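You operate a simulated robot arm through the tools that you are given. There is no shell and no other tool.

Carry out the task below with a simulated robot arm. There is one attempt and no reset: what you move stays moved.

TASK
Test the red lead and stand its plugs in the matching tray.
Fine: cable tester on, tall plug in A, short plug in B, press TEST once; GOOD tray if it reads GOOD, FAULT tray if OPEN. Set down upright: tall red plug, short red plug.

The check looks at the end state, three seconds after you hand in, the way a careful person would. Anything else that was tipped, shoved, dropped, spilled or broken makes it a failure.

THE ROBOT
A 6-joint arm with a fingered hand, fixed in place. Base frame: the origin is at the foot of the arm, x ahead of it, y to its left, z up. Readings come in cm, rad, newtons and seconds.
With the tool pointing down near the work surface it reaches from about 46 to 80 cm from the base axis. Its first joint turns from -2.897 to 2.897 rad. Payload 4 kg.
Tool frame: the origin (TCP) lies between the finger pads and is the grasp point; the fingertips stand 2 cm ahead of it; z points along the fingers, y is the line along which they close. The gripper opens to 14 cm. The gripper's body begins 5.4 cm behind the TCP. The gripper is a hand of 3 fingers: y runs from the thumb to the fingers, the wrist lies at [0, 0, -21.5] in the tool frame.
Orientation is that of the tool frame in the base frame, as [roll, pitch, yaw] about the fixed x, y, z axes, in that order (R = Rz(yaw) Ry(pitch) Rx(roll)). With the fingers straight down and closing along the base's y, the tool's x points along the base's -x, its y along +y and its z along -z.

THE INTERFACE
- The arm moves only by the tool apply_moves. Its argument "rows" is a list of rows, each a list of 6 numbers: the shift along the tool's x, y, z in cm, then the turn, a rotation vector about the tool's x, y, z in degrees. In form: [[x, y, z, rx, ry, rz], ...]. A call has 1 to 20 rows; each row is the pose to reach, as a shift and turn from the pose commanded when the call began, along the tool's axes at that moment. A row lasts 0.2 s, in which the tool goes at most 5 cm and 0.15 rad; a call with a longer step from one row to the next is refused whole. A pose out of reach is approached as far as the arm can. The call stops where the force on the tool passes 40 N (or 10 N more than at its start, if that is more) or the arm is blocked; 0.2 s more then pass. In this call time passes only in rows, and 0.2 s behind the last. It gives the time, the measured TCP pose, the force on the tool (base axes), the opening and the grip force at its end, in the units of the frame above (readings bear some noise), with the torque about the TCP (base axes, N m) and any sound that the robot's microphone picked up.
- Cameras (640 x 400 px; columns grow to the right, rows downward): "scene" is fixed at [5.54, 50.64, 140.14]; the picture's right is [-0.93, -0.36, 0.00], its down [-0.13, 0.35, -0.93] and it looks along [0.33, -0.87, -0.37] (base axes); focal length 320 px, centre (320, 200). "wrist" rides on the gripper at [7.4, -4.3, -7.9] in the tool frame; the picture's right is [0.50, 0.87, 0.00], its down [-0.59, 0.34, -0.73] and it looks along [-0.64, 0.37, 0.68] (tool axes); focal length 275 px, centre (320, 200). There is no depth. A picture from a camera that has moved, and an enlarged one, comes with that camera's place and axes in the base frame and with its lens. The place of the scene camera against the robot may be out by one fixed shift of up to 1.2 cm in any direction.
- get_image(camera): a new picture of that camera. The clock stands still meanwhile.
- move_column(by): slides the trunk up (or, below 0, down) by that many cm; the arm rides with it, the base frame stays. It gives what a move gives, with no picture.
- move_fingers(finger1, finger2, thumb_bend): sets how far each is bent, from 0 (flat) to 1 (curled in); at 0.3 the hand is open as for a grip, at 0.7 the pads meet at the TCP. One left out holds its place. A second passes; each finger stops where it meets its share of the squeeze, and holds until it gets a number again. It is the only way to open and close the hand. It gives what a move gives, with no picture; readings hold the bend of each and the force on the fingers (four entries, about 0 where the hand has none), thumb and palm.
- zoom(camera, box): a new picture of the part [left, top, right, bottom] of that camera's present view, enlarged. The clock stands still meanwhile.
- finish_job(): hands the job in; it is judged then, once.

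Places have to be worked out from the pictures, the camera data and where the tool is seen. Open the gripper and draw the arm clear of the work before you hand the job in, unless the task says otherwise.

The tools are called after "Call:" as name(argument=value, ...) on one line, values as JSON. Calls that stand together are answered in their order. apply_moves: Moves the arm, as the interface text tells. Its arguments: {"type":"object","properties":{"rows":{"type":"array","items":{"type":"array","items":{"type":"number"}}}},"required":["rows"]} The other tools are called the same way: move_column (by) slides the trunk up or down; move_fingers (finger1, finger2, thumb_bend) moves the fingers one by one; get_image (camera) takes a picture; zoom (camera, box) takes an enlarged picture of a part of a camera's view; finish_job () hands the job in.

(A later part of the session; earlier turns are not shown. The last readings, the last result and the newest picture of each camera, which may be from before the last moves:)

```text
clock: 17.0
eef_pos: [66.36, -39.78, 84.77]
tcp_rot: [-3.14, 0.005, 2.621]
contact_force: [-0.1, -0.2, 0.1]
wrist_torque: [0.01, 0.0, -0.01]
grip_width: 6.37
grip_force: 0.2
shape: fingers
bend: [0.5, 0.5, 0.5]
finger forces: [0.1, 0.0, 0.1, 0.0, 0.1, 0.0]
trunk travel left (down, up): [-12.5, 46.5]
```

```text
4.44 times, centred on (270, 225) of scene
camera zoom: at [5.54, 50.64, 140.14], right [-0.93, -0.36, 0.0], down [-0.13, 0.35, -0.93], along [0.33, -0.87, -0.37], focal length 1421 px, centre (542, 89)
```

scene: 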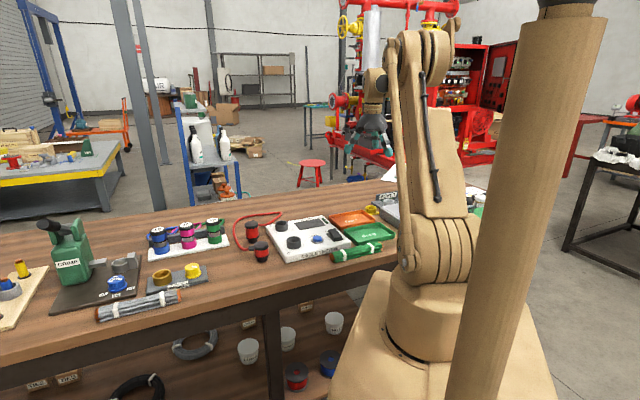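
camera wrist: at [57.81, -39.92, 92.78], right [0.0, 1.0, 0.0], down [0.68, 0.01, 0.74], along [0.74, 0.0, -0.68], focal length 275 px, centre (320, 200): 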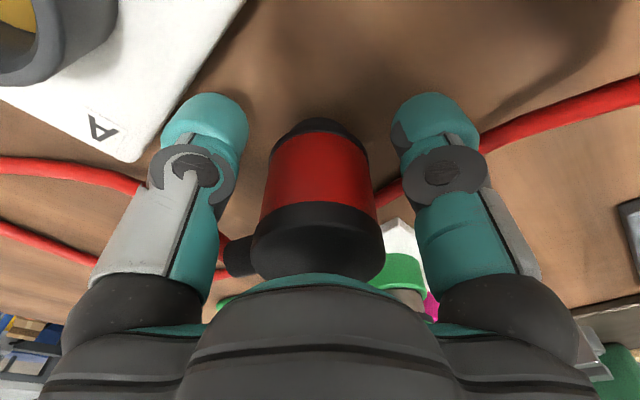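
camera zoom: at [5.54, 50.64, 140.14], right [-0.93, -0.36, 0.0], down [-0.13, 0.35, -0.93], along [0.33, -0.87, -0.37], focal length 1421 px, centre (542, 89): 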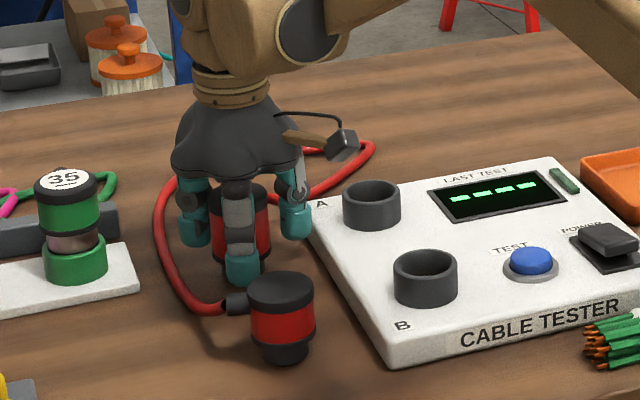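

No contact and well straddled. I close the three digits to grip the tall plug.

Call:
move_fingers(finger1=0.7, finger2=0.7, thumb_bend=0.7)

Call:
get_image(camera="wrist")

Call:
zoom(camera="scene", box=[220, 180, 320, 270])

```text
clock: 18.0
eef_pos: [66.51, -39.9, 84.9]
tcp_rot: [-3.139, 0.004, 2.621]
contact_force: [0.4, -0.2, 0.3]
wrist_torque: [0.0, -0.01, -0.05]
grip_width: 3.76
grip_force: 19.2
shape: fingers
bend: [0.58, 0.57, 0.61]
finger forces: [9.6, 9.0, 0.0, 0.0, 20.0, 0.0]
trunk travel left (down, up): [-12.5, 46.5]
```

```text
taken
camera wrist: at [57.83, -39.93, 92.78], right [0.0, 1.0, 0.0], down [0.68, 0.01, 0.74], along [0.74, 0.0, -0.68], focal length 275 px, centre (320, 200)
```

wrist: 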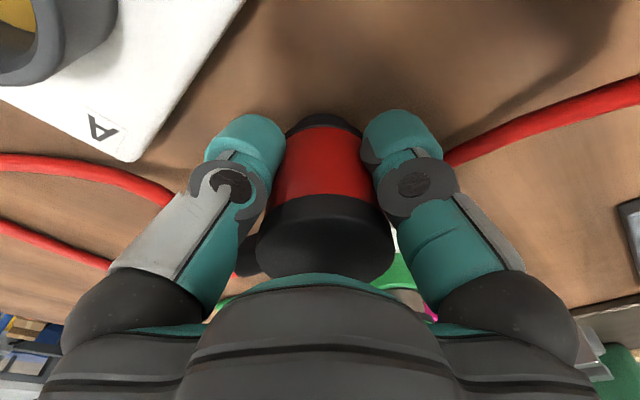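

```text
4.44 times, centred on (270, 225) of scene
camera zoom: at [5.54, 50.64, 140.14], right [-0.93, -0.36, 0.0], down [-0.13, 0.35, -0.93], along [0.33, -0.87, -0.37], focal length 1421 px, centre (542, 89)
```

zoom: 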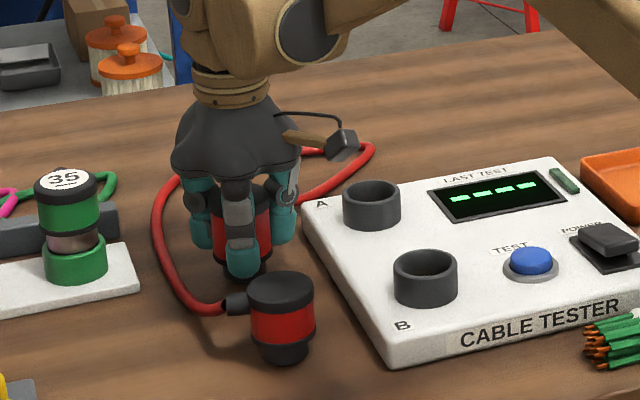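

Grip is firm (≈9.5, 9, 20 N; width 3.8). I lift gently straight up 10 cm and check that the plug comes along upright.

Call:
apply_moves(rows=[[0, 0, -0.4, 0, 0, 0], [0, 0, -1.0, 0, 0, 0], [0, 0, -2.0, 0, 0, 0], [0, 0, -3.2, 0, 0, 0], [0, 0, -4.5, 0, 0, 0], [0, 0, -6, 0, 0, 0], [0, 0, -7.5, 0, 0, 0], [0, 0, -9, 0, 0, 0], [0, 0, -10, 0, 0, 0]])

Call:
get_image(camera="wrist")

Call:
zoom(camera="scene", box=[200, 150, 340, 270])

```text
clock: 20.0
eef_pos: [66.32, -39.68, 94.73]
tcp_rot: [-3.139, 0.004, 2.624]
contact_force: [-0.1, -0.7, -1.4]
wrist_torque: [0.02, -0.02, 0.0]
grip_width: 3.75
grip_force: 19.6
shape: fingers
bend: [0.58, 0.57, 0.61]
finger forces: [9.8, 9.0, 0.0, 0.1, 20.0, 0.0]
trunk travel left (down, up): [-12.5, 46.5]
```

```text
taken
camera wrist: at [57.8, -39.8, 102.77], right [0.0, 1.0, 0.0], down [0.68, 0.01, 0.74], along [0.74, 0.0, -0.68], focal length 275 px, centre (320, 200)
```

wrist: 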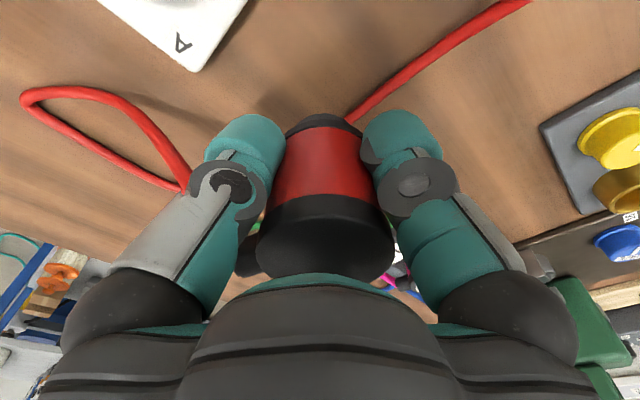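

```text
3.33 times, centred on (270, 210) of scene
camera zoom: at [5.54, 50.64, 140.14], right [-0.93, -0.36, 0.0], down [-0.13, 0.35, -0.93], along [0.33, -0.87, -0.37], focal length 1066 px, centre (487, 167)
```

zoom: 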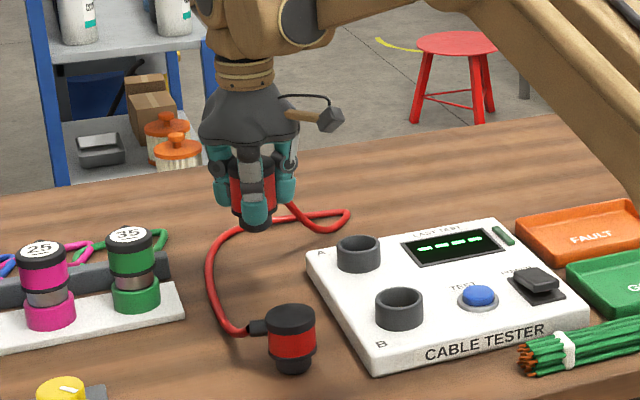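

The plug hangs upright in the hand. I carry it to above socket A (≈58.2,-48.4), rising a bit to z≈98 to view the socket under the plug.

Call:
apply_moves(rows=[[0.4, -1.7, -0.5, 0, 0, 0], [0.8, -3.4, -1.0, 0, 0, 0], [1.2, -5.0, -1.5, 0, 0, 0], [1.6, -6.7, -2.0, 0, 0, 0], [2.0, -8.4, -2.5, 0, 0, 0], [2.4, -10.0, -3.0, 0, 0, 0], [2.74, -11.7, -3.5, 0, 0, 0]])

Call:
get_image(camera="wrist")

Call:
zoom(camera="scene", box=[200, 150, 340, 270])

Call:
zoom(camera="wrist", box=[240, 0, 400, 130])

```text
clock: 21.6
eef_pos: [58.06, -48.62, 98.42]
tcp_rot: [-3.14, 0.007, 2.622]
contact_force: [-0.7, 0.1, -1.1]
wrist_torque: [0.0, 0.02, 0.01]
grip_width: 3.71
grip_force: 19.7
shape: fingers
bend: [0.58, 0.57, 0.61]
finger forces: [9.6, 9.1, 0.0, 0.0, 20.0, 0.1]
trunk travel left (down, up): [-12.5, 46.5]
```

```text
taken
camera wrist: at [49.56, -48.64, 106.33], right [0.0, 1.0, 0.0], down [0.68, 0.01, 0.74], along [0.74, 0.0, -0.68], focal length 275 px, centre (320, 200)
```

wrist: 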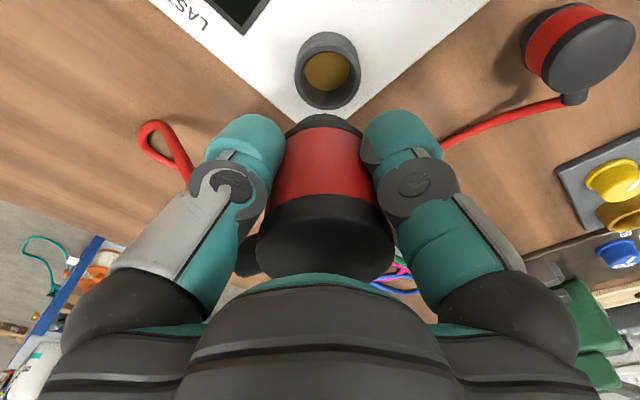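

```text
3.33 times, centred on (270, 210) of scene
camera zoom: at [5.54, 50.64, 140.14], right [-0.93, -0.36, 0.0], down [-0.13, 0.35, -0.93], along [0.33, -0.87, -0.37], focal length 1066 px, centre (487, 167)
```

zoom: 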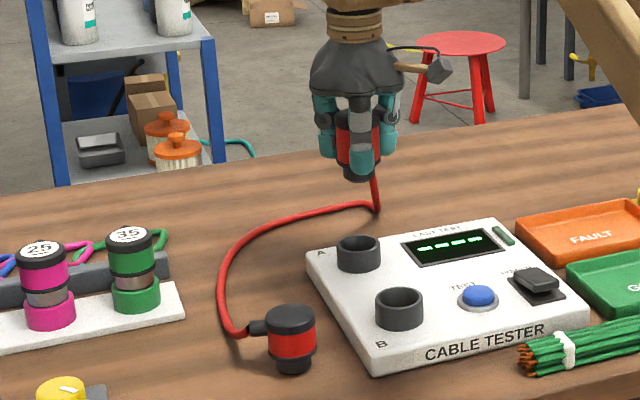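

```text
3.08 times, centred on (320, 65) of wrist
camera zoom: at [49.56, -48.64, 106.33], right [0.0, 1.0, 0.0], down [0.68, 0.01, 0.74], along [0.74, 0.0, -0.68], focal length 847 px, centre (320, 615)
```

zoom: 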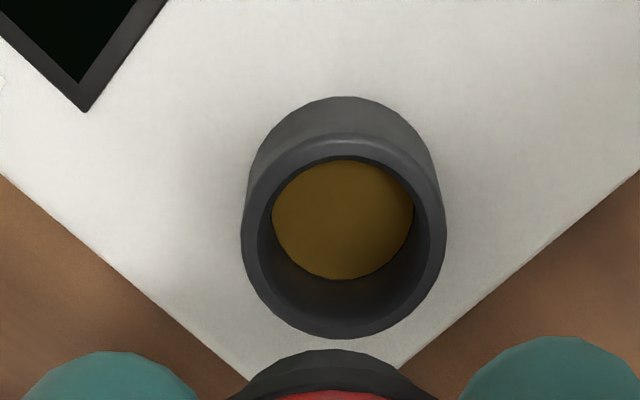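

Socket A's rim is visible just below the plug: rim centre ≈(58.4,-48.1). I zoom in finely on the plug's lower end and the socket to work out their relative offset.

Call:
zoom(camera="wrist", box=[270, 20, 380, 130])

Call:
zoom(camera="wrist", box=[230, 100, 420, 290])

Call:
zoom(camera="scene", box=[265, 170, 325, 245])

```text
3.64 times, centred on (325, 75) of wrist
camera zoom: at [49.56, -48.64, 106.33], right [0.0, 1.0, 0.0], down [0.68, 0.01, 0.74], along [0.74, 0.0, -0.68], focal length 1001 px, centre (302, 654)
```

zoom: 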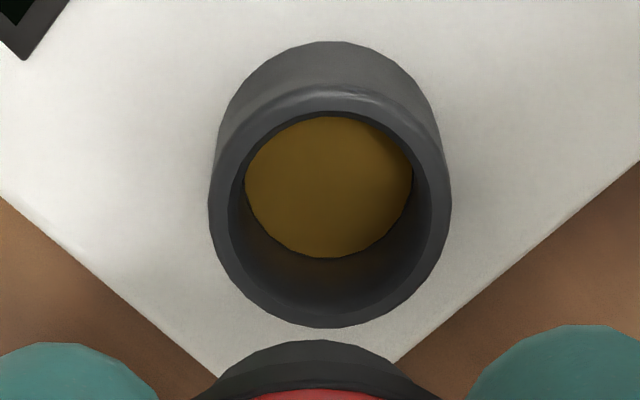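

```text
2.11 times, centred on (325, 195) of wrist
camera zoom: at [49.56, -48.64, 106.33], right [0.0, 1.0, 0.0], down [0.68, 0.01, 0.74], along [0.74, 0.0, -0.68], focal length 580 px, centre (310, 210)
```

zoom: 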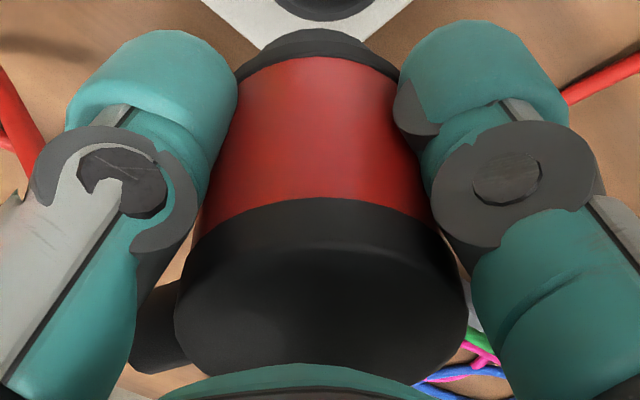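

```text
5.33 times, centred on (295, 208) of scene
camera zoom: at [5.54, 50.64, 140.14], right [-0.93, -0.36, 0.0], down [-0.13, 0.35, -0.93], along [0.33, -0.87, -0.37], focal length 1705 px, centre (453, 160)
```

zoom: 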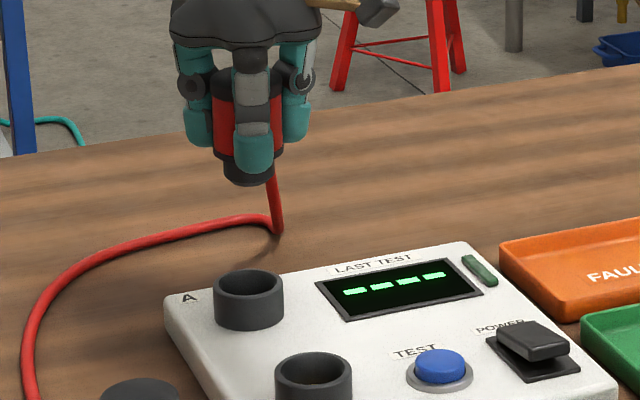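

Relative to socket A the plug needs about (+0.15,+0.4) in base. I apply that and descend to just above the rim for a closer comparison.

Call:
apply_moves(rows=[[0.07, 0.41, 1.0, 0, 0, 0], [0.07, 0.41, 2.5, 0, 0, 0], [0.07, 0.41, 4.0, 0, 0, 0], [0.07, 0.41, 5.3, 0, 0, 0], [0.07, 0.41, 6.3, 0, 0, 0]])

Call:
zoom(camera="wrist", box=[210, 20, 430, 220])

Call:
zoom(camera="scene", box=[265, 190, 325, 255])

```text
clock: 22.8
eef_pos: [58.32, -48.15, 92.04]
tcp_rot: [-3.14, 0.003, 2.622]
contact_force: [0.5, -0.2, -2.0]
wrist_torque: [0.01, 0.02, -0.01]
grip_width: 3.74
grip_force: 19.4
shape: fingers
bend: [0.58, 0.57, 0.61]
finger forces: [9.8, 9.1, 0.0, 0.0, 19.8, 0.1]
trunk travel left (down, up): [-12.5, 46.5]
```

```text
2.00 times, centred on (320, 120) of wrist
camera zoom: at [49.71, -48.31, 99.99], right [0.0, 1.0, 0.0], down [0.68, 0.01, 0.74], along [0.74, 0.0, -0.68], focal length 551 px, centre (320, 360)
```

zoom: 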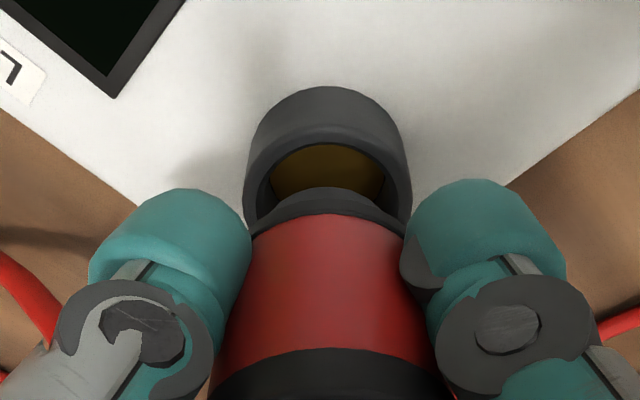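

```text
6.15 times, centred on (295, 222) of scene
camera zoom: at [5.54, 50.64, 140.14], right [-0.93, -0.36, 0.0], down [-0.13, 0.35, -0.93], along [0.33, -0.87, -0.37], focal length 1968 px, centre (474, 62)
```

zoom: 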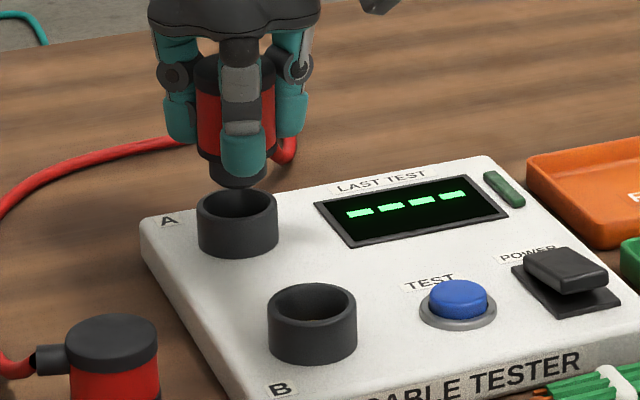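

Laterally the plug base (col ≈239 scene, ≈328 wrist) coincides with the ring centre (238 and 327). I zoom once more in the scene view to verify before inserting.

Call:
zoom(camera="scene", box=[275, 205, 310, 245])

Call:
zoom(camera="wrist", box=[280, 60, 370, 150])

```text
10.00 times, centred on (292, 225) of scene
camera zoom: at [5.54, 50.64, 140.14], right [-0.93, -0.36, 0.0], down [-0.13, 0.35, -0.93], along [0.33, -0.87, -0.37], focal length 3197 px, centre (595, -50)
```

zoom: 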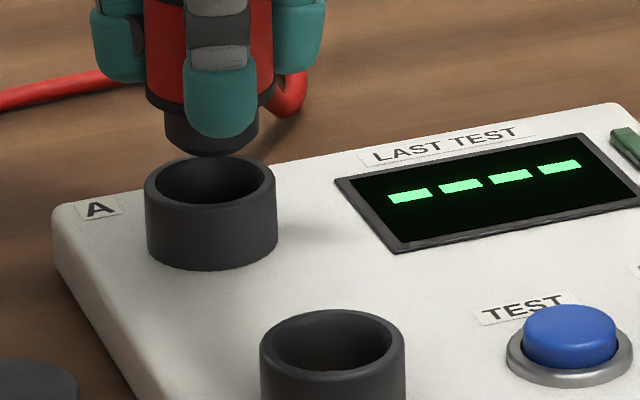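

```text
4.44 times, centred on (325, 105) of wrist
camera zoom: at [49.71, -48.31, 99.99], right [0.0, 1.0, 0.0], down [0.68, 0.01, 0.74], along [0.74, 0.0, -0.68], focal length 1224 px, centre (298, 622)
```

zoom: 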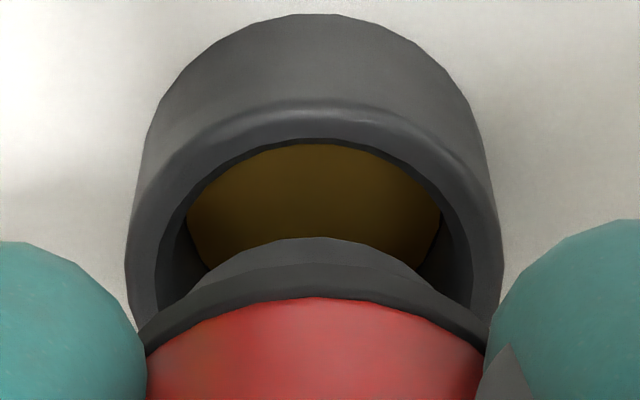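

Base (width ≈3.5 cm) is centred over the inner opening (≈4.2 cm), about 1.2 cm above the rim. I lower in small steps to insert.

Call:
apply_moves(rows=[[0, 0, 0.5, 0, 0, 0], [0, 0, 1.0, 0, 0, 0], [0, 0, 1.3, 0, 0, 0], [0, 0, 1.6, 0, 0, 0], [0, 0, 1.9, 0, 0, 0], [0, 0, 2.1, 0, 0, 0]])

Call:
zoom(camera="scene", box=[275, 205, 310, 245])

Call:
zoom(camera="wrist", box=[280, 60, 370, 150])

```text
clock: 24.2
eef_pos: [58.38, -48.28, 89.83]
tcp_rot: [-3.141, 0.003, 2.623]
contact_force: [0.5, 0.0, -1.5]
wrist_torque: [-0.02, 0.0, 0.05]
grip_width: 3.76
grip_force: 19.7
shape: fingers
bend: [0.58, 0.57, 0.61]
finger forces: [9.7, 9.1, 0.1, 0.1, 19.9, 0.1]
trunk travel left (down, up): [-12.5, 46.5]
```

```text
10.00 times, centred on (292, 225) of scene
camera zoom: at [5.54, 50.64, 140.14], right [-0.93, -0.36, 0.0], down [-0.13, 0.35, -0.93], along [0.33, -0.87, -0.37], focal length 3197 px, centre (595, -50)
```

zoom: 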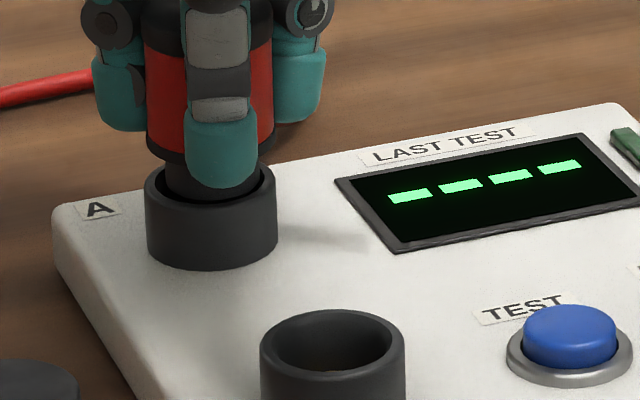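

```text
4.44 times, centred on (325, 105) of wrist
camera zoom: at [49.79, -48.31, 97.92], right [0.0, 1.0, 0.0], down [0.68, 0.01, 0.74], along [0.74, 0.0, -0.68], focal length 1224 px, centre (298, 622)
```

zoom: 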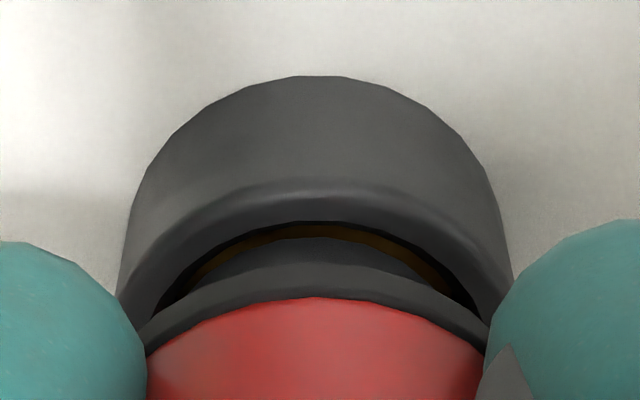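

The base has entered the socket without contact. I continue down until the collar meets the rim.

Call:
apply_moves(rows=[[0, 0, 0.25, 0, 0, 0], [0, 0, 0.5, 0, 0, 0], [0, 0, 0.75, 0, 0, 0], [0, 0, 0.95, 0, 0, 0]])

Call:
zoom(camera="scene", box=[275, 205, 310, 245])

Call:
zoom(camera="wrist", box=[280, 60, 370, 150])

```text
clock: 25.2
eef_pos: [58.2, -48.24, 89.04]
tcp_rot: [-3.139, 0.005, 2.622]
contact_force: [2.7, 0.4, -0.4]
wrist_torque: [-0.02, -0.09, -0.01]
grip_width: 3.71
grip_force: 20.1
shape: fingers
bend: [0.58, 0.57, 0.61]
finger forces: [9.1, 10.4, 0.1, 0.1, 19.4, 0.0]
trunk travel left (down, up): [-12.5, 46.5]
```

```text
10.00 times, centred on (292, 225) of scene
camera zoom: at [5.54, 50.64, 140.14], right [-0.93, -0.36, 0.0], down [-0.13, 0.35, -0.93], along [0.33, -0.87, -0.37], focal length 3197 px, centre (595, -50)
```

zoom: 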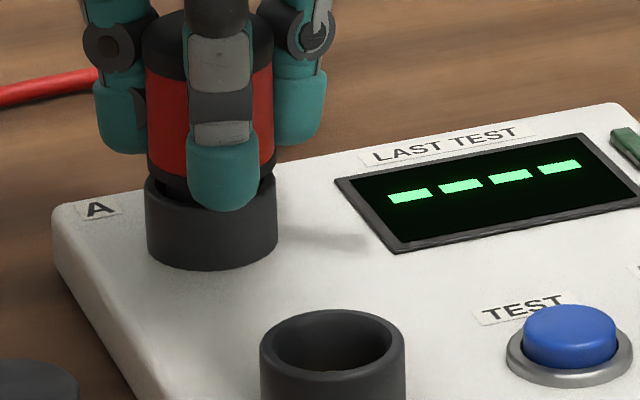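

```text
4.44 times, centred on (325, 105) of wrist
camera zoom: at [49.74, -48.3, 96.97], right [0.0, 1.0, 0.0], down [0.68, 0.01, 0.74], along [0.74, 0.0, -0.68], focal length 1224 px, centre (298, 622)
```

zoom: 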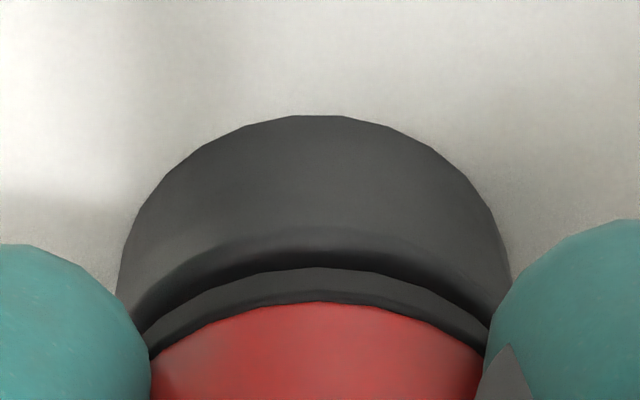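

Slight lateral force (+2.7 N in x) suggests the base touches the −x wall, so I ease +0.15 cm in x and continue down gently.

Call:
apply_moves(rows=[[-0.13, 0.07, 0, 0, 0, 0], [-0.13, 0.07, 0.2, 0, 0, 0], [-0.13, 0.07, 0.4, 0, 0, 0], [-0.13, 0.07, 0.6, 0, 0, 0]])

Call:
zoom(camera="scene", box=[275, 205, 310, 245])

Call:
zoom(camera="wrist", box=[280, 60, 370, 150])

```text
clock: 26.2
eef_pos: [58.39, -48.18, 88.3]
tcp_rot: [-3.14, 0.004, 2.623]
contact_force: [-0.5, 0.1, 1.5]
wrist_torque: [0.0, 0.01, -0.01]
grip_width: 3.7
grip_force: 19.7
shape: fingers
bend: [0.58, 0.57, 0.61]
finger forces: [9.9, 9.3, 0.0, 0.0, 19.6, 0.0]
trunk travel left (down, up): [-12.5, 46.5]
```

```text
10.00 times, centred on (292, 225) of scene
camera zoom: at [5.54, 50.64, 140.14], right [-0.93, -0.36, 0.0], down [-0.13, 0.35, -0.93], along [0.33, -0.87, -0.37], focal length 3197 px, centre (595, -50)
```

zoom: 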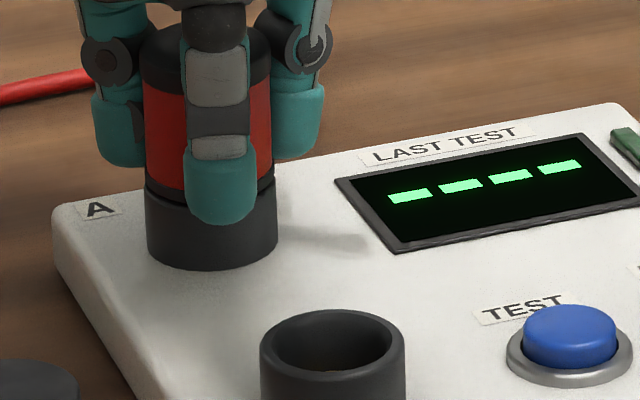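

```text
4.44 times, centred on (325, 105) of wrist
camera zoom: at [49.88, -48.31, 96.37], right [0.0, 1.0, 0.0], down [0.68, 0.01, 0.74], along [0.74, 0.0, -0.68], focal length 1224 px, centre (298, 622)
```

zoom: 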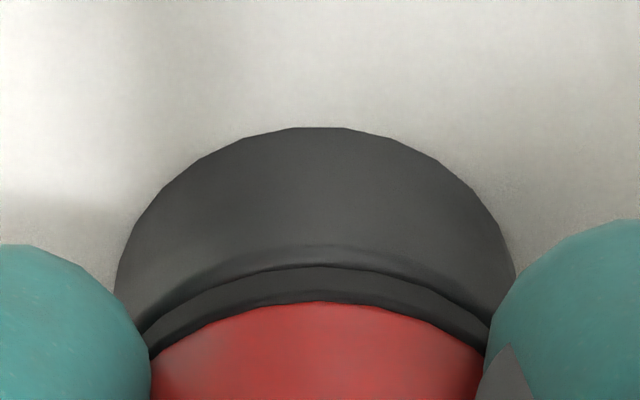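

The collar now seems to sit on the rim (force rising by ~3 N). I press slightly further to confirm seating.

Call:
apply_moves(rows=[[0, 0, 0.1, 0, 0, 0], [0, 0, 0.2, 0, 0, 0], [0, 0, 0.3, 0, 0, 0]])

Call:
zoom(camera="scene", box=[275, 205, 310, 245])

```text
clock: 27.0
eef_pos: [58.41, -48.31, 88.23]
tcp_rot: [-3.139, 0.005, 2.62]
contact_force: [-0.3, -2.2, 7.9]
wrist_torque: [-0.01, 0.12, 0.03]
grip_width: 3.68
grip_force: 20.0
shape: fingers
bend: [0.58, 0.57, 0.61]
finger forces: [10.0, 10.2, 0.1, 0.2, 20.5, 0.0]
trunk travel left (down, up): [-12.5, 46.5]
```

```text
10.00 times, centred on (292, 225) of scene
camera zoom: at [5.54, 50.64, 140.14], right [-0.93, -0.36, 0.0], down [-0.13, 0.35, -0.93], along [0.33, -0.87, -0.37], focal length 3197 px, centre (595, -50)
```

zoom: 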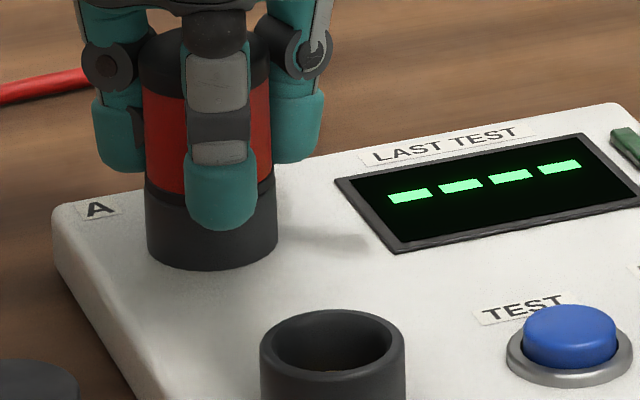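

Seated with ≈9 N on it. I ease the load off, open the digits, and lift clear.

Call:
apply_moves(rows=[[0, 0, -0.2, 0, 0, 0]])

Call:
move_fingers(finger1=0.46, finger2=0.46, thumb_bend=0.46)

Call:
zoom(camera="scene", box=[265, 190, 325, 255])

Call:
get_image(camera="wrist")

```text
clock: 27.4
eef_pos: [58.5, -48.2, 88.17]
tcp_rot: [-3.14, 0.004, 2.622]
contact_force: [-1.3, -1.7, -0.5]
wrist_torque: [-0.02, 0.12, 0.01]
grip_width: 3.69
grip_force: 19.5
shape: fingers
bend: [0.58, 0.57, 0.61]
finger forces: [9.9, 9.4, 0.0, 0.0, 19.8, 0.0]
trunk travel left (down, up): [-12.5, 46.5]
```

```text
clock: 28.4
eef_pos: [58.41, -48.16, 88.25]
tcp_rot: [-3.14, 0.005, 2.621]
contact_force: [-0.9, -0.7, -0.2]
wrist_torque: [-0.02, -0.01, -0.01]
grip_width: 7.63
grip_force: 0.0
shape: fingers
bend: [0.46, 0.46, 0.46]
finger forces: [0.1, 0.0, 0.0, 0.0, 0.0, 0.1]
trunk travel left (down, up): [-12.5, 46.5]
```

```text
6.15 times, centred on (295, 222) of scene
camera zoom: at [5.54, 50.64, 140.14], right [-0.93, -0.36, 0.0], down [-0.13, 0.35, -0.93], along [0.33, -0.87, -0.37], focal length 1968 px, centre (474, 62)
```

zoom: 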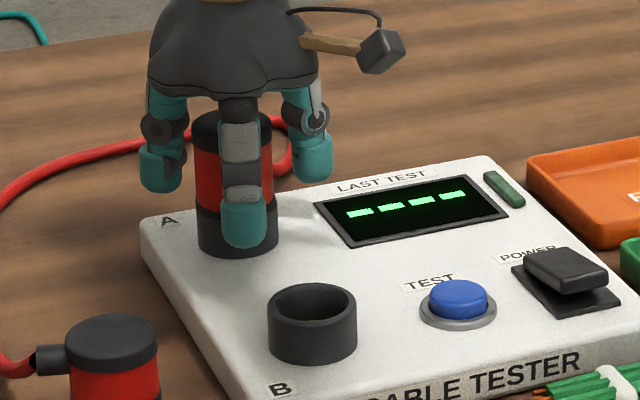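

```text
taken
camera wrist: at [49.94, -48.25, 96.23], right [0.0, 1.0, 0.0], down [0.68, 0.01, 0.74], along [0.74, 0.0, -0.68], focal length 275 px, centre (320, 200)
```

wrist: 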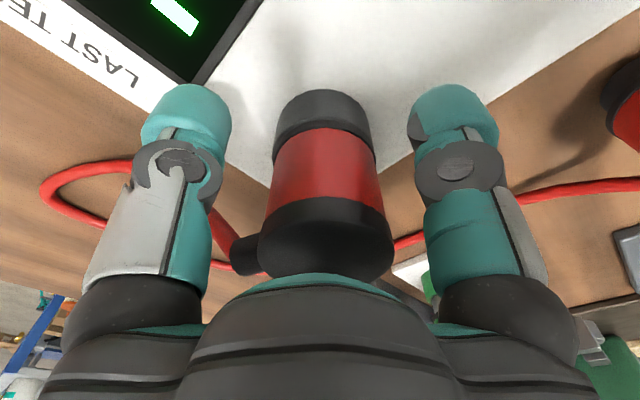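

The tall plug stands seated in A. I lift the open hand straight up, then head for the short plug.

Call:
apply_moves(rows=[[0, 0, -1.5, 0, 0, 0], [0, 0, -4, 0, 0, 0], [0, 0, -7, 0, 0, 0], [0, 0, -10, 0, 0, 0], [0, 0, -12, 0, 0, 0]])

Call:
zoom(camera="scene", box=[220, 150, 360, 270])

```text
clock: 29.6
eef_pos: [58.65, -48.26, 100.32]
tcp_rot: [-3.14, 0.005, 2.621]
contact_force: [-0.3, 0.6, -0.4]
wrist_torque: [-0.01, 0.02, 0.0]
grip_width: 7.61
grip_force: 0.1
shape: fingers
bend: [0.46, 0.46, 0.46]
finger forces: [0.0, 0.0, 0.1, 0.1, 0.0, 0.1]
trunk travel left (down, up): [-12.5, 46.5]
```

```text
3.33 times, centred on (290, 210) of scene
camera zoom: at [5.54, 50.64, 140.14], right [-0.93, -0.36, 0.0], down [-0.13, 0.35, -0.93], along [0.33, -0.87, -0.37], focal length 1066 px, centre (420, 167)
```

zoom: 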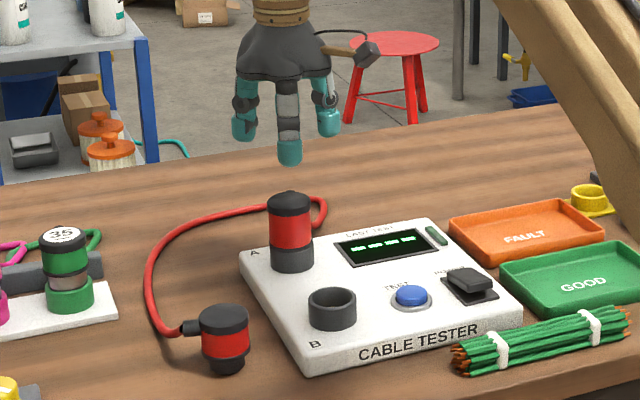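

Tall plug is upright in A. I move over the short plug (≈57.1,-30.0) and yaw +68° so its boot (≈18° direction) falls in a gap.

Call:
apply_moves(rows=[[1.13, 1.69, 0, 0, 0, -7.5], [2.27, 3.38, 0, 0, 0, -15], [3.4, 5.07, 0, 0, 0, -22.6], [4.53, 6.76, 0, 0, 0, -30.2], [5.67, 8.44, 0, 0, 0, -37.8], [6.8, 10.13, 0, 0, 0, -45.3], [7.93, 11.82, 0.5, 0, 0, -52.9], [9.07, 13.51, 1, 0, 0, -60.4], [10.2, 15.2, 2, 0, 0, -68]])

Call:
get_image(camera="wrist")

Call:
zoom(camera="wrist", box=[240, 20, 400, 140])

```text
clock: 31.6
eef_pos: [57.27, -29.96, 98.16]
tcp_rot: [-3.137, 0.001, -2.474]
contact_force: [-0.1, 0.2, -0.6]
wrist_torque: [0.0, 0.02, -0.01]
grip_width: 7.59
grip_force: 0.0
shape: fingers
bend: [0.46, 0.46, 0.46]
finger forces: [0.1, 0.0, 0.1, 0.1, 0.1, 0.1]
trunk travel left (down, up): [-12.5, 46.5]
```

```text
taken
camera wrist: at [54.04, -37.89, 106.23], right [-0.93, 0.37, 0.0], down [0.25, 0.63, 0.73], along [0.27, 0.68, -0.68], focal length 275 px, centre (320, 200)
```

wrist: 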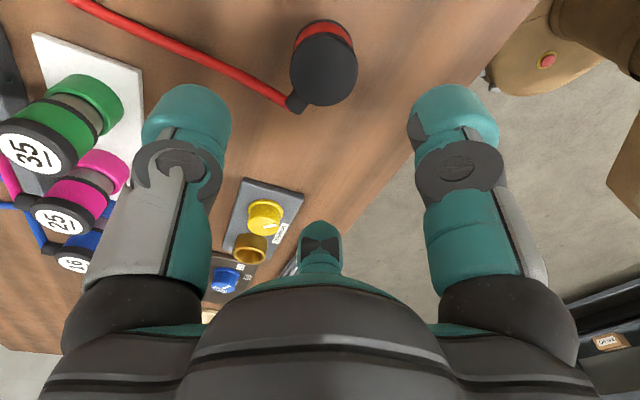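

```text
3.33 times, centred on (320, 80) of wrist
camera zoom: at [54.04, -37.89, 106.23], right [-0.93, 0.37, 0.0], down [0.25, 0.63, 0.73], along [0.27, 0.68, -0.68], focal length 918 px, centre (320, 600)
```

zoom: 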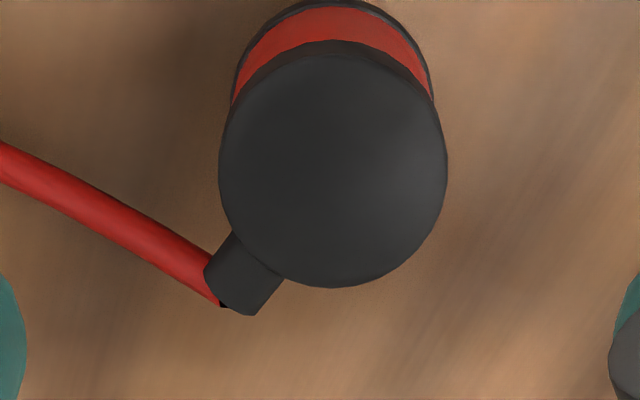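

Boot direction works out ≈31°, so I add 14° of yaw to centre it better in the gap, correct laterally by ≈(−0.3,0), and descend to z≈90.

Call:
apply_moves(rows=[[0.1, 0.1, 2, 0, 0, -7], [0.23, 0.21, 4, 0, 0, -14], [0.23, 0.21, 6, 0, 0, -14], [0.23, 0.21, 8, 0, 0, -14]])

Call:
move_fingers(finger1=0.49, finger2=0.49, thumb_bend=0.49)

Call:
get_image(camera="wrist")

Call:
zoom(camera="wrist", box=[240, 60, 400, 180])

Call:
zoom(camera="scene", box=[220, 180, 320, 275])

```text
clock: 32.6
eef_pos: [56.83, -29.84, 89.9]
tcp_rot: [-3.137, -0.002, -2.23]
contact_force: [0.1, -0.6, -0.3]
wrist_torque: [0.0, 0.01, 0.01]
grip_width: 7.62
grip_force: 0.1
shape: fingers
bend: [0.46, 0.46, 0.46]
finger forces: [0.0, 0.0, 0.0, 0.1, 0.0, 0.0]
trunk travel left (down, up): [-12.5, 46.5]
```

```text
clock: 33.6
eef_pos: [56.9, -29.81, 90.17]
tcp_rot: [-3.137, -0.003, -2.232]
contact_force: [-0.2, 0.6, -0.7]
wrist_torque: [0.0, 0.02, 0.01]
grip_width: 6.71
grip_force: 0.0
shape: fingers
bend: [0.49, 0.49, 0.49]
finger forces: [0.0, 0.0, 0.1, 0.0, 0.0, 0.0]
trunk travel left (down, up): [-12.5, 46.5]
```

```text
taken
camera wrist: at [55.66, -38.37, 98.11], right [-0.99, 0.14, 0.0], down [0.09, 0.68, 0.73], along [0.1, 0.72, -0.68], focal length 275 px, centre (320, 200)
```

wrist: 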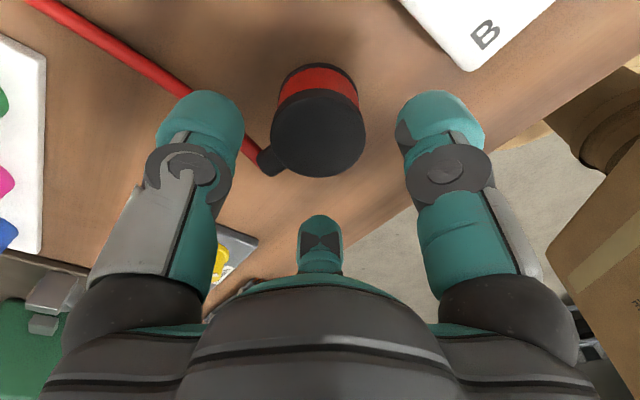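

```text
3.33 times, centred on (320, 120) of wrist
camera zoom: at [55.66, -38.37, 98.11], right [-0.99, 0.14, 0.0], down [0.09, 0.68, 0.73], along [0.1, 0.72, -0.68], focal length 918 px, centre (320, 467)
```

zoom: 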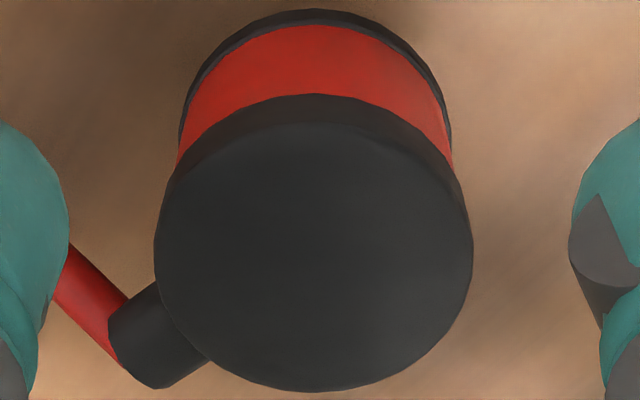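

```text
4.21 times, centred on (270, 228) of scene
camera zoom: at [5.54, 50.64, 140.14], right [-0.93, -0.36, 0.0], down [-0.13, 0.35, -0.93], along [0.33, -0.87, -0.37], focal length 1346 px, centre (530, 84)
```

zoom: 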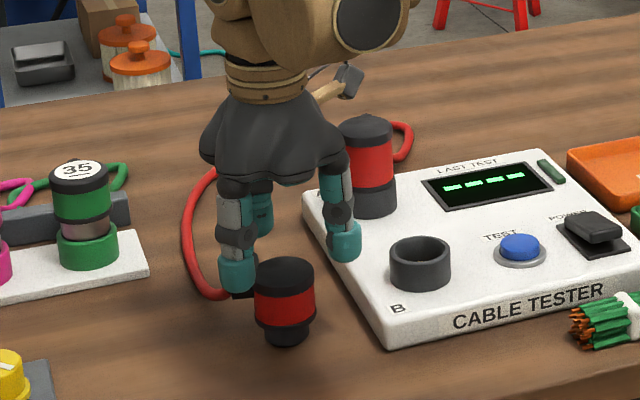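

The short plug's cap centre is about (+0.07,−0.2) from the TCP axis, cap top ≈86. I correct and descend 4 cm to check centring.

Call:
apply_moves(rows=[[0.12, -0.18, 1, 0, 0, 0], [0.12, -0.18, 2, 0, 0, 0], [0.12, -0.18, 3, 0, 0, 0], [0.12, -0.18, 3.8, 0, 0, 0]])

Call:
get_image(camera="wrist")

Call:
zoom(camera="scene", box=[230, 190, 320, 275])

```text
clock: 34.6
eef_pos: [56.97, -30.16, 86.32]
tcp_rot: [-3.137, -0.001, -2.229]
contact_force: [0.4, 0.0, 0.2]
wrist_torque: [-0.01, 0.01, 0.0]
grip_width: 6.7
grip_force: 0.1
shape: fingers
bend: [0.49, 0.49, 0.49]
finger forces: [0.1, 0.0, 0.0, 0.0, 0.1, 0.0]
trunk travel left (down, up): [-12.5, 46.5]
```

```text
taken
camera wrist: at [55.79, -38.59, 94.3], right [-0.99, 0.14, 0.0], down [0.09, 0.68, 0.73], along [0.1, 0.72, -0.68], focal length 275 px, centre (320, 200)
```

wrist: 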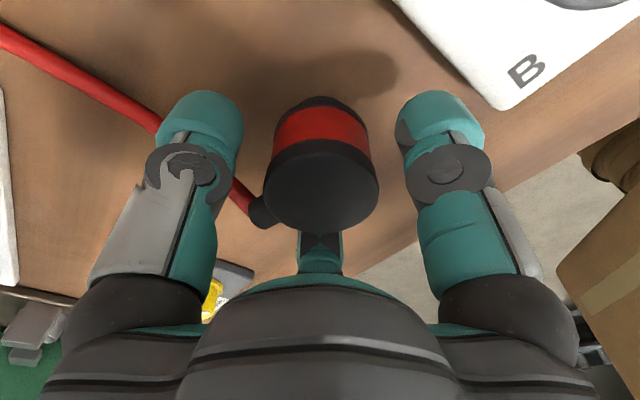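

```text
4.71 times, centred on (275, 232) of scene
camera zoom: at [5.54, 50.64, 140.14], right [-0.93, -0.36, 0.0], down [-0.13, 0.35, -0.93], along [0.33, -0.87, -0.37], focal length 1505 px, centre (532, 47)
```

zoom: 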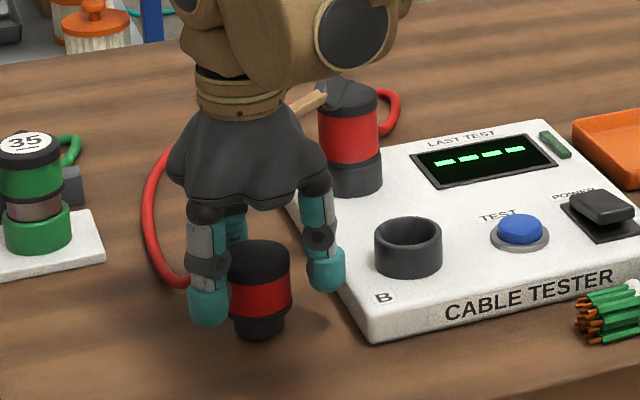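

Cap is centred (col 321) with its top ≈0.6 below TCP, i.e. ≈85.8. I narrow the digits slightly and descend 2.1 cm for the grasp, watching the tester edge.

Call:
move_fingers(finger1=0.505, finger2=0.505, thumb_bend=0.505)

Call:
apply_moves(rows=[[0, 0, 0.5, 0, 0, 0], [0, 0, 1.0, 0, 0, 0], [0, 0, 1.5, 0, 0, 0], [0, 0, 2.1, 0, 0, 0]])

Call:
get_image(camera="wrist")

Call:
zoom(camera="scene", box=[230, 190, 320, 275])

```text
clock: 35.6
eef_pos: [56.96, -30.0, 86.19]
tcp_rot: [-3.136, -0.001, -2.23]
contact_force: [0.1, 0.4, -0.7]
wrist_torque: [0.01, 0.07, 0.0]
grip_width: 6.38
grip_force: 0.2
shape: fingers
bend: [0.5, 0.5, 0.5]
finger forces: [0.0, 0.0, 0.1, 0.0, 0.0, 0.0]
trunk travel left (down, up): [-12.5, 46.5]
```

```text
clock: 36.6
eef_pos: [56.95, -30.28, 84.13]
tcp_rot: [-3.137, -0.001, -2.231]
contact_force: [0.7, 0.5, 0.4]
wrist_torque: [0.03, 0.01, -0.01]
grip_width: 6.41
grip_force: 0.1
shape: fingers
bend: [0.5, 0.5, 0.5]
finger forces: [0.0, 0.0, 0.0, 0.1, 0.1, 0.0]
trunk travel left (down, up): [-12.5, 46.5]
```

```text
taken
camera wrist: at [55.82, -38.69, 92.22], right [-0.99, 0.14, 0.0], down [0.09, 0.68, 0.73], along [0.1, 0.72, -0.68], focal length 275 px, centre (320, 200)
```

wrist: 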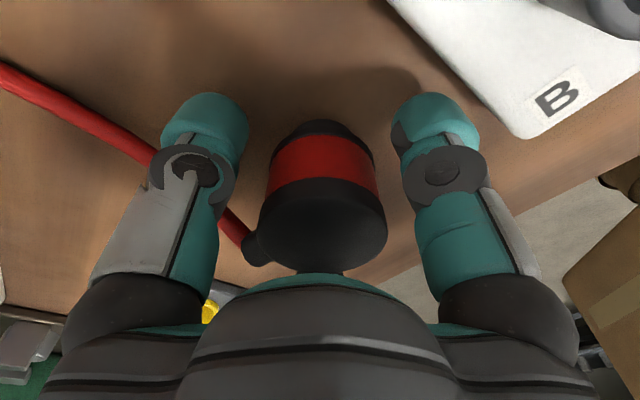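

```text
4.71 times, centred on (275, 232) of scene
camera zoom: at [5.54, 50.64, 140.14], right [-0.93, -0.36, 0.0], down [-0.13, 0.35, -0.93], along [0.33, -0.87, -0.37], focal length 1505 px, centre (532, 47)
```

zoom: 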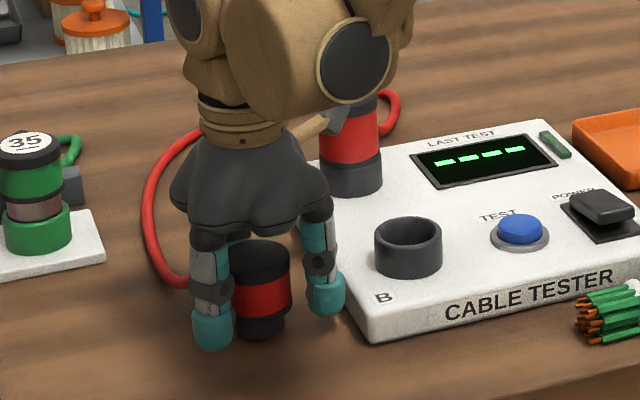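

No contact and the plug is centred between the digits. I close to grip the short plug.

Call:
move_fingers(finger1=0.7, finger2=0.7, thumb_bend=0.7)

Call:
get_image(camera="wrist")

Call:
zoom(camera="scene", box=[230, 190, 320, 275])

```text
clock: 37.6
eef_pos: [56.94, -30.24, 84.13]
tcp_rot: [-3.137, -0.002, -2.231]
contact_force: [0.4, -0.5, 0.4]
wrist_torque: [0.03, -0.01, -0.03]
grip_width: 3.78
grip_force: 20.8
shape: fingers
bend: [0.58, 0.58, 0.6]
finger forces: [9.9, 10.7, 0.1, 0.0, 20.8, 0.1]
trunk travel left (down, up): [-12.5, 46.5]
```

```text
taken
camera wrist: at [55.83, -38.69, 92.23], right [-0.99, 0.14, 0.0], down [0.09, 0.68, 0.73], along [0.1, 0.72, -0.68], focal length 275 px, centre (320, 200)
```

wrist: 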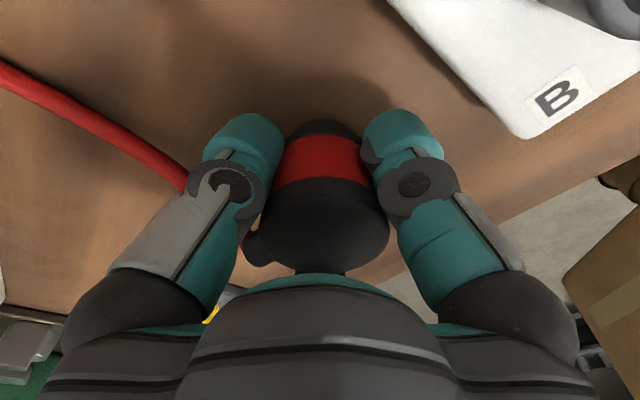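

```text
4.71 times, centred on (275, 232) of scene
camera zoom: at [5.54, 50.64, 140.14], right [-0.93, -0.36, 0.0], down [-0.13, 0.35, -0.93], along [0.33, -0.87, -0.37], focal length 1505 px, centre (532, 47)
```

zoom: 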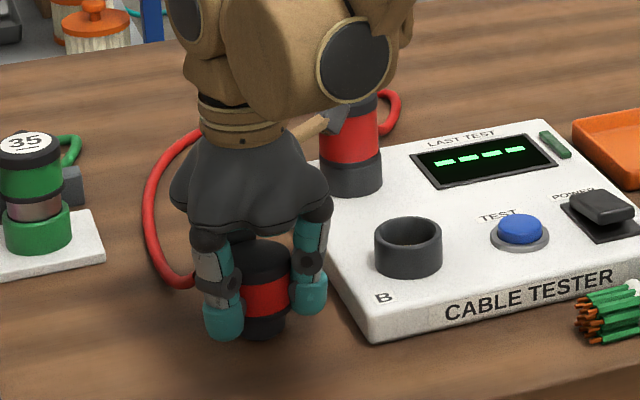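

Firm grip (≈10, 10.7, 20.8 N). I lift 12 cm, then carry it to above socket B (≈49,-38.2).

Call:
apply_moves(rows=[[0, 0, -0.4, 0, 0, 0], [0, 0, -1.0, 0, 0, 0], [0, 0, -2.0, 0, 0, 0], [0, 0, -3.5, 0, 0, 0], [0, 0, -5.5, 0, 0, 0], [0, 0, -7.5, 0, 0, 0], [0, 0, -9.5, 0, 0, 0], [0, 0, -11, 0, 0, 0], [0, 0, -12, 0, 0, 0], [1.9, 0.2, -12.5, 0, 0, 0], [3.8, 0.5, -13, 0, 0, 0], [5.7, 0.7, -13, 0, 0, 0], [7.6, 0.95, -13, 0, 0, 0], [9.5, 1.2, -13, 0, 0, 0], [11.2, 1.4, -13, 0, 0, 0]])

Call:
get_image(camera="wrist")

Call:
zoom(camera="wrist", box=[250, 20, 390, 160])

Call:
zoom(camera="scene", box=[240, 160, 350, 270])

```text
clock: 40.8
eef_pos: [52.31, -32.96, 97.31]
tcp_rot: [-3.132, -0.021, -2.284]
contact_force: [0.0, -0.7, -1.7]
wrist_torque: [0.01, 0.01, -0.02]
grip_width: 3.82
grip_force: 20.7
shape: fingers
bend: [0.58, 0.58, 0.6]
finger forces: [9.9, 10.8, 0.1, 0.0, 20.9, 0.0]
out of reach, approached as far as the arm can: row 11, 12, 13, 14, 15
trunk travel left (down, up): [-12.5, 46.5]
```

```text
taken
camera wrist: at [50.78, -41.28, 105.43], right [-0.98, 0.19, 0.0], down [0.13, 0.68, 0.72], along [0.13, 0.71, -0.69], focal length 275 px, centre (320, 200)
```

wrist: 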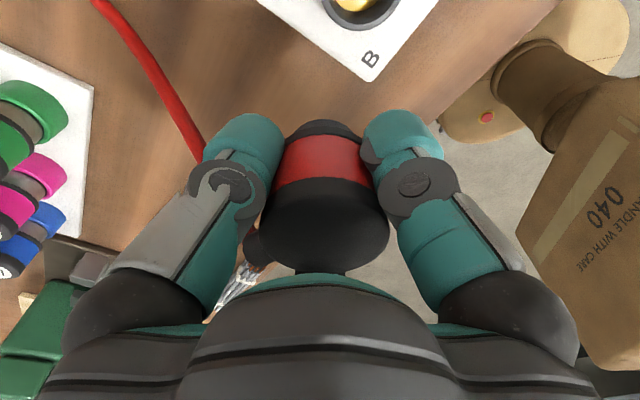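

```text
2.86 times, centred on (320, 90) of wrist
camera zoom: at [50.78, -41.28, 105.43], right [-0.98, 0.19, 0.0], down [0.13, 0.68, 0.72], along [0.13, 0.71, -0.69], focal length 786 px, centre (320, 514)
```

zoom: 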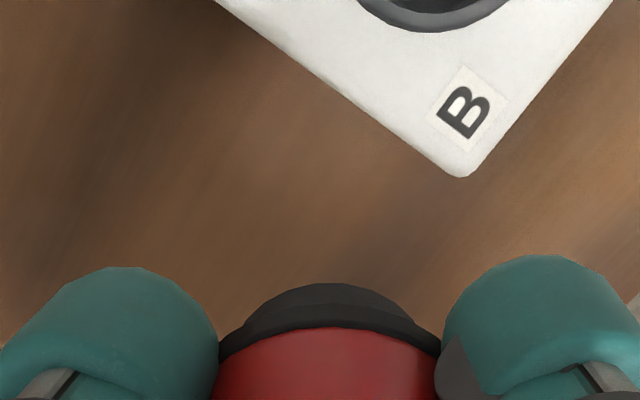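

```text
3.64 times, centred on (295, 215) of scene
camera zoom: at [5.54, 50.64, 140.14], right [-0.93, -0.36, 0.0], down [-0.13, 0.35, -0.93], along [0.33, -0.87, -0.37], focal length 1163 px, centre (411, 146)
```

zoom: 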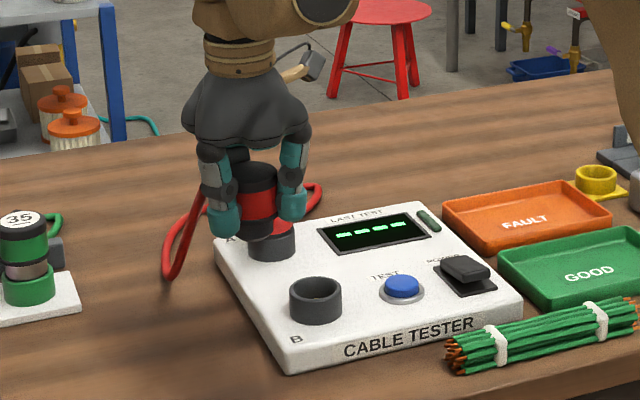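

The arm hit a wrist limit: with this yaw it can't reach over B and stopped at (52.3,-33). I rotate the hand back by about 17° (base −z) in small steps, which should bring B within reach.

Call:
apply_moves(rows=[[0, 0, 0, 0, 0, 3], [0, 0, 0, 0, 0, 6], [0, 0, 0, 0, 0, 9], [0, 0, 0, 0, 0, 12], [0, 0, 0, 0, 0, 15], [0, 0, 0, 0, 0, 17]])

Call:
get_image(camera="wrist")

Call:
zoom(camera="scene", box=[240, 160, 350, 270])

```text
clock: 42.2
eef_pos: [52.62, -32.96, 97.2]
tcp_rot: [-3.127, -0.018, -2.581]
contact_force: [-0.2, 0.0, -1.0]
wrist_torque: [-0.02, 0.0, -0.02]
grip_width: 3.82
grip_force: 20.7
shape: fingers
bend: [0.58, 0.58, 0.6]
finger forces: [9.9, 10.8, 0.0, 0.1, 20.9, 0.0]
trunk travel left (down, up): [-12.5, 46.5]
```

```text
taken
camera wrist: at [48.66, -40.42, 105.44], right [-0.88, 0.47, 0.0], down [0.32, 0.62, 0.72], along [0.34, 0.63, -0.69], focal length 275 px, centre (320, 200)
```

wrist: 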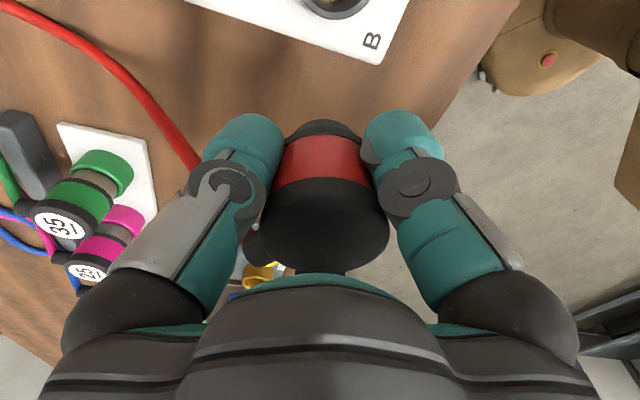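

```text
3.64 times, centred on (295, 215) of scene
camera zoom: at [5.54, 50.64, 140.14], right [-0.93, -0.36, 0.0], down [-0.13, 0.35, -0.93], along [0.33, -0.87, -0.37], focal length 1163 px, centre (411, 146)
```

zoom: 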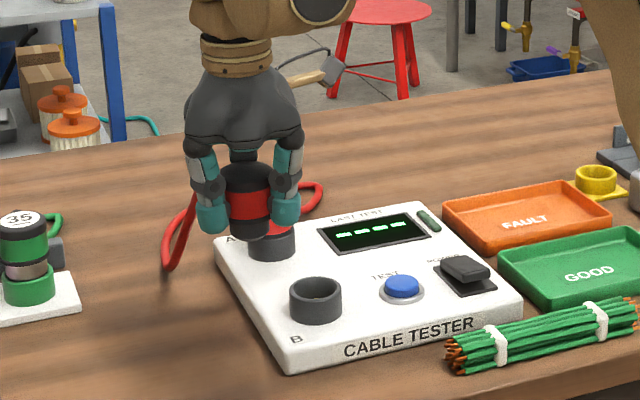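

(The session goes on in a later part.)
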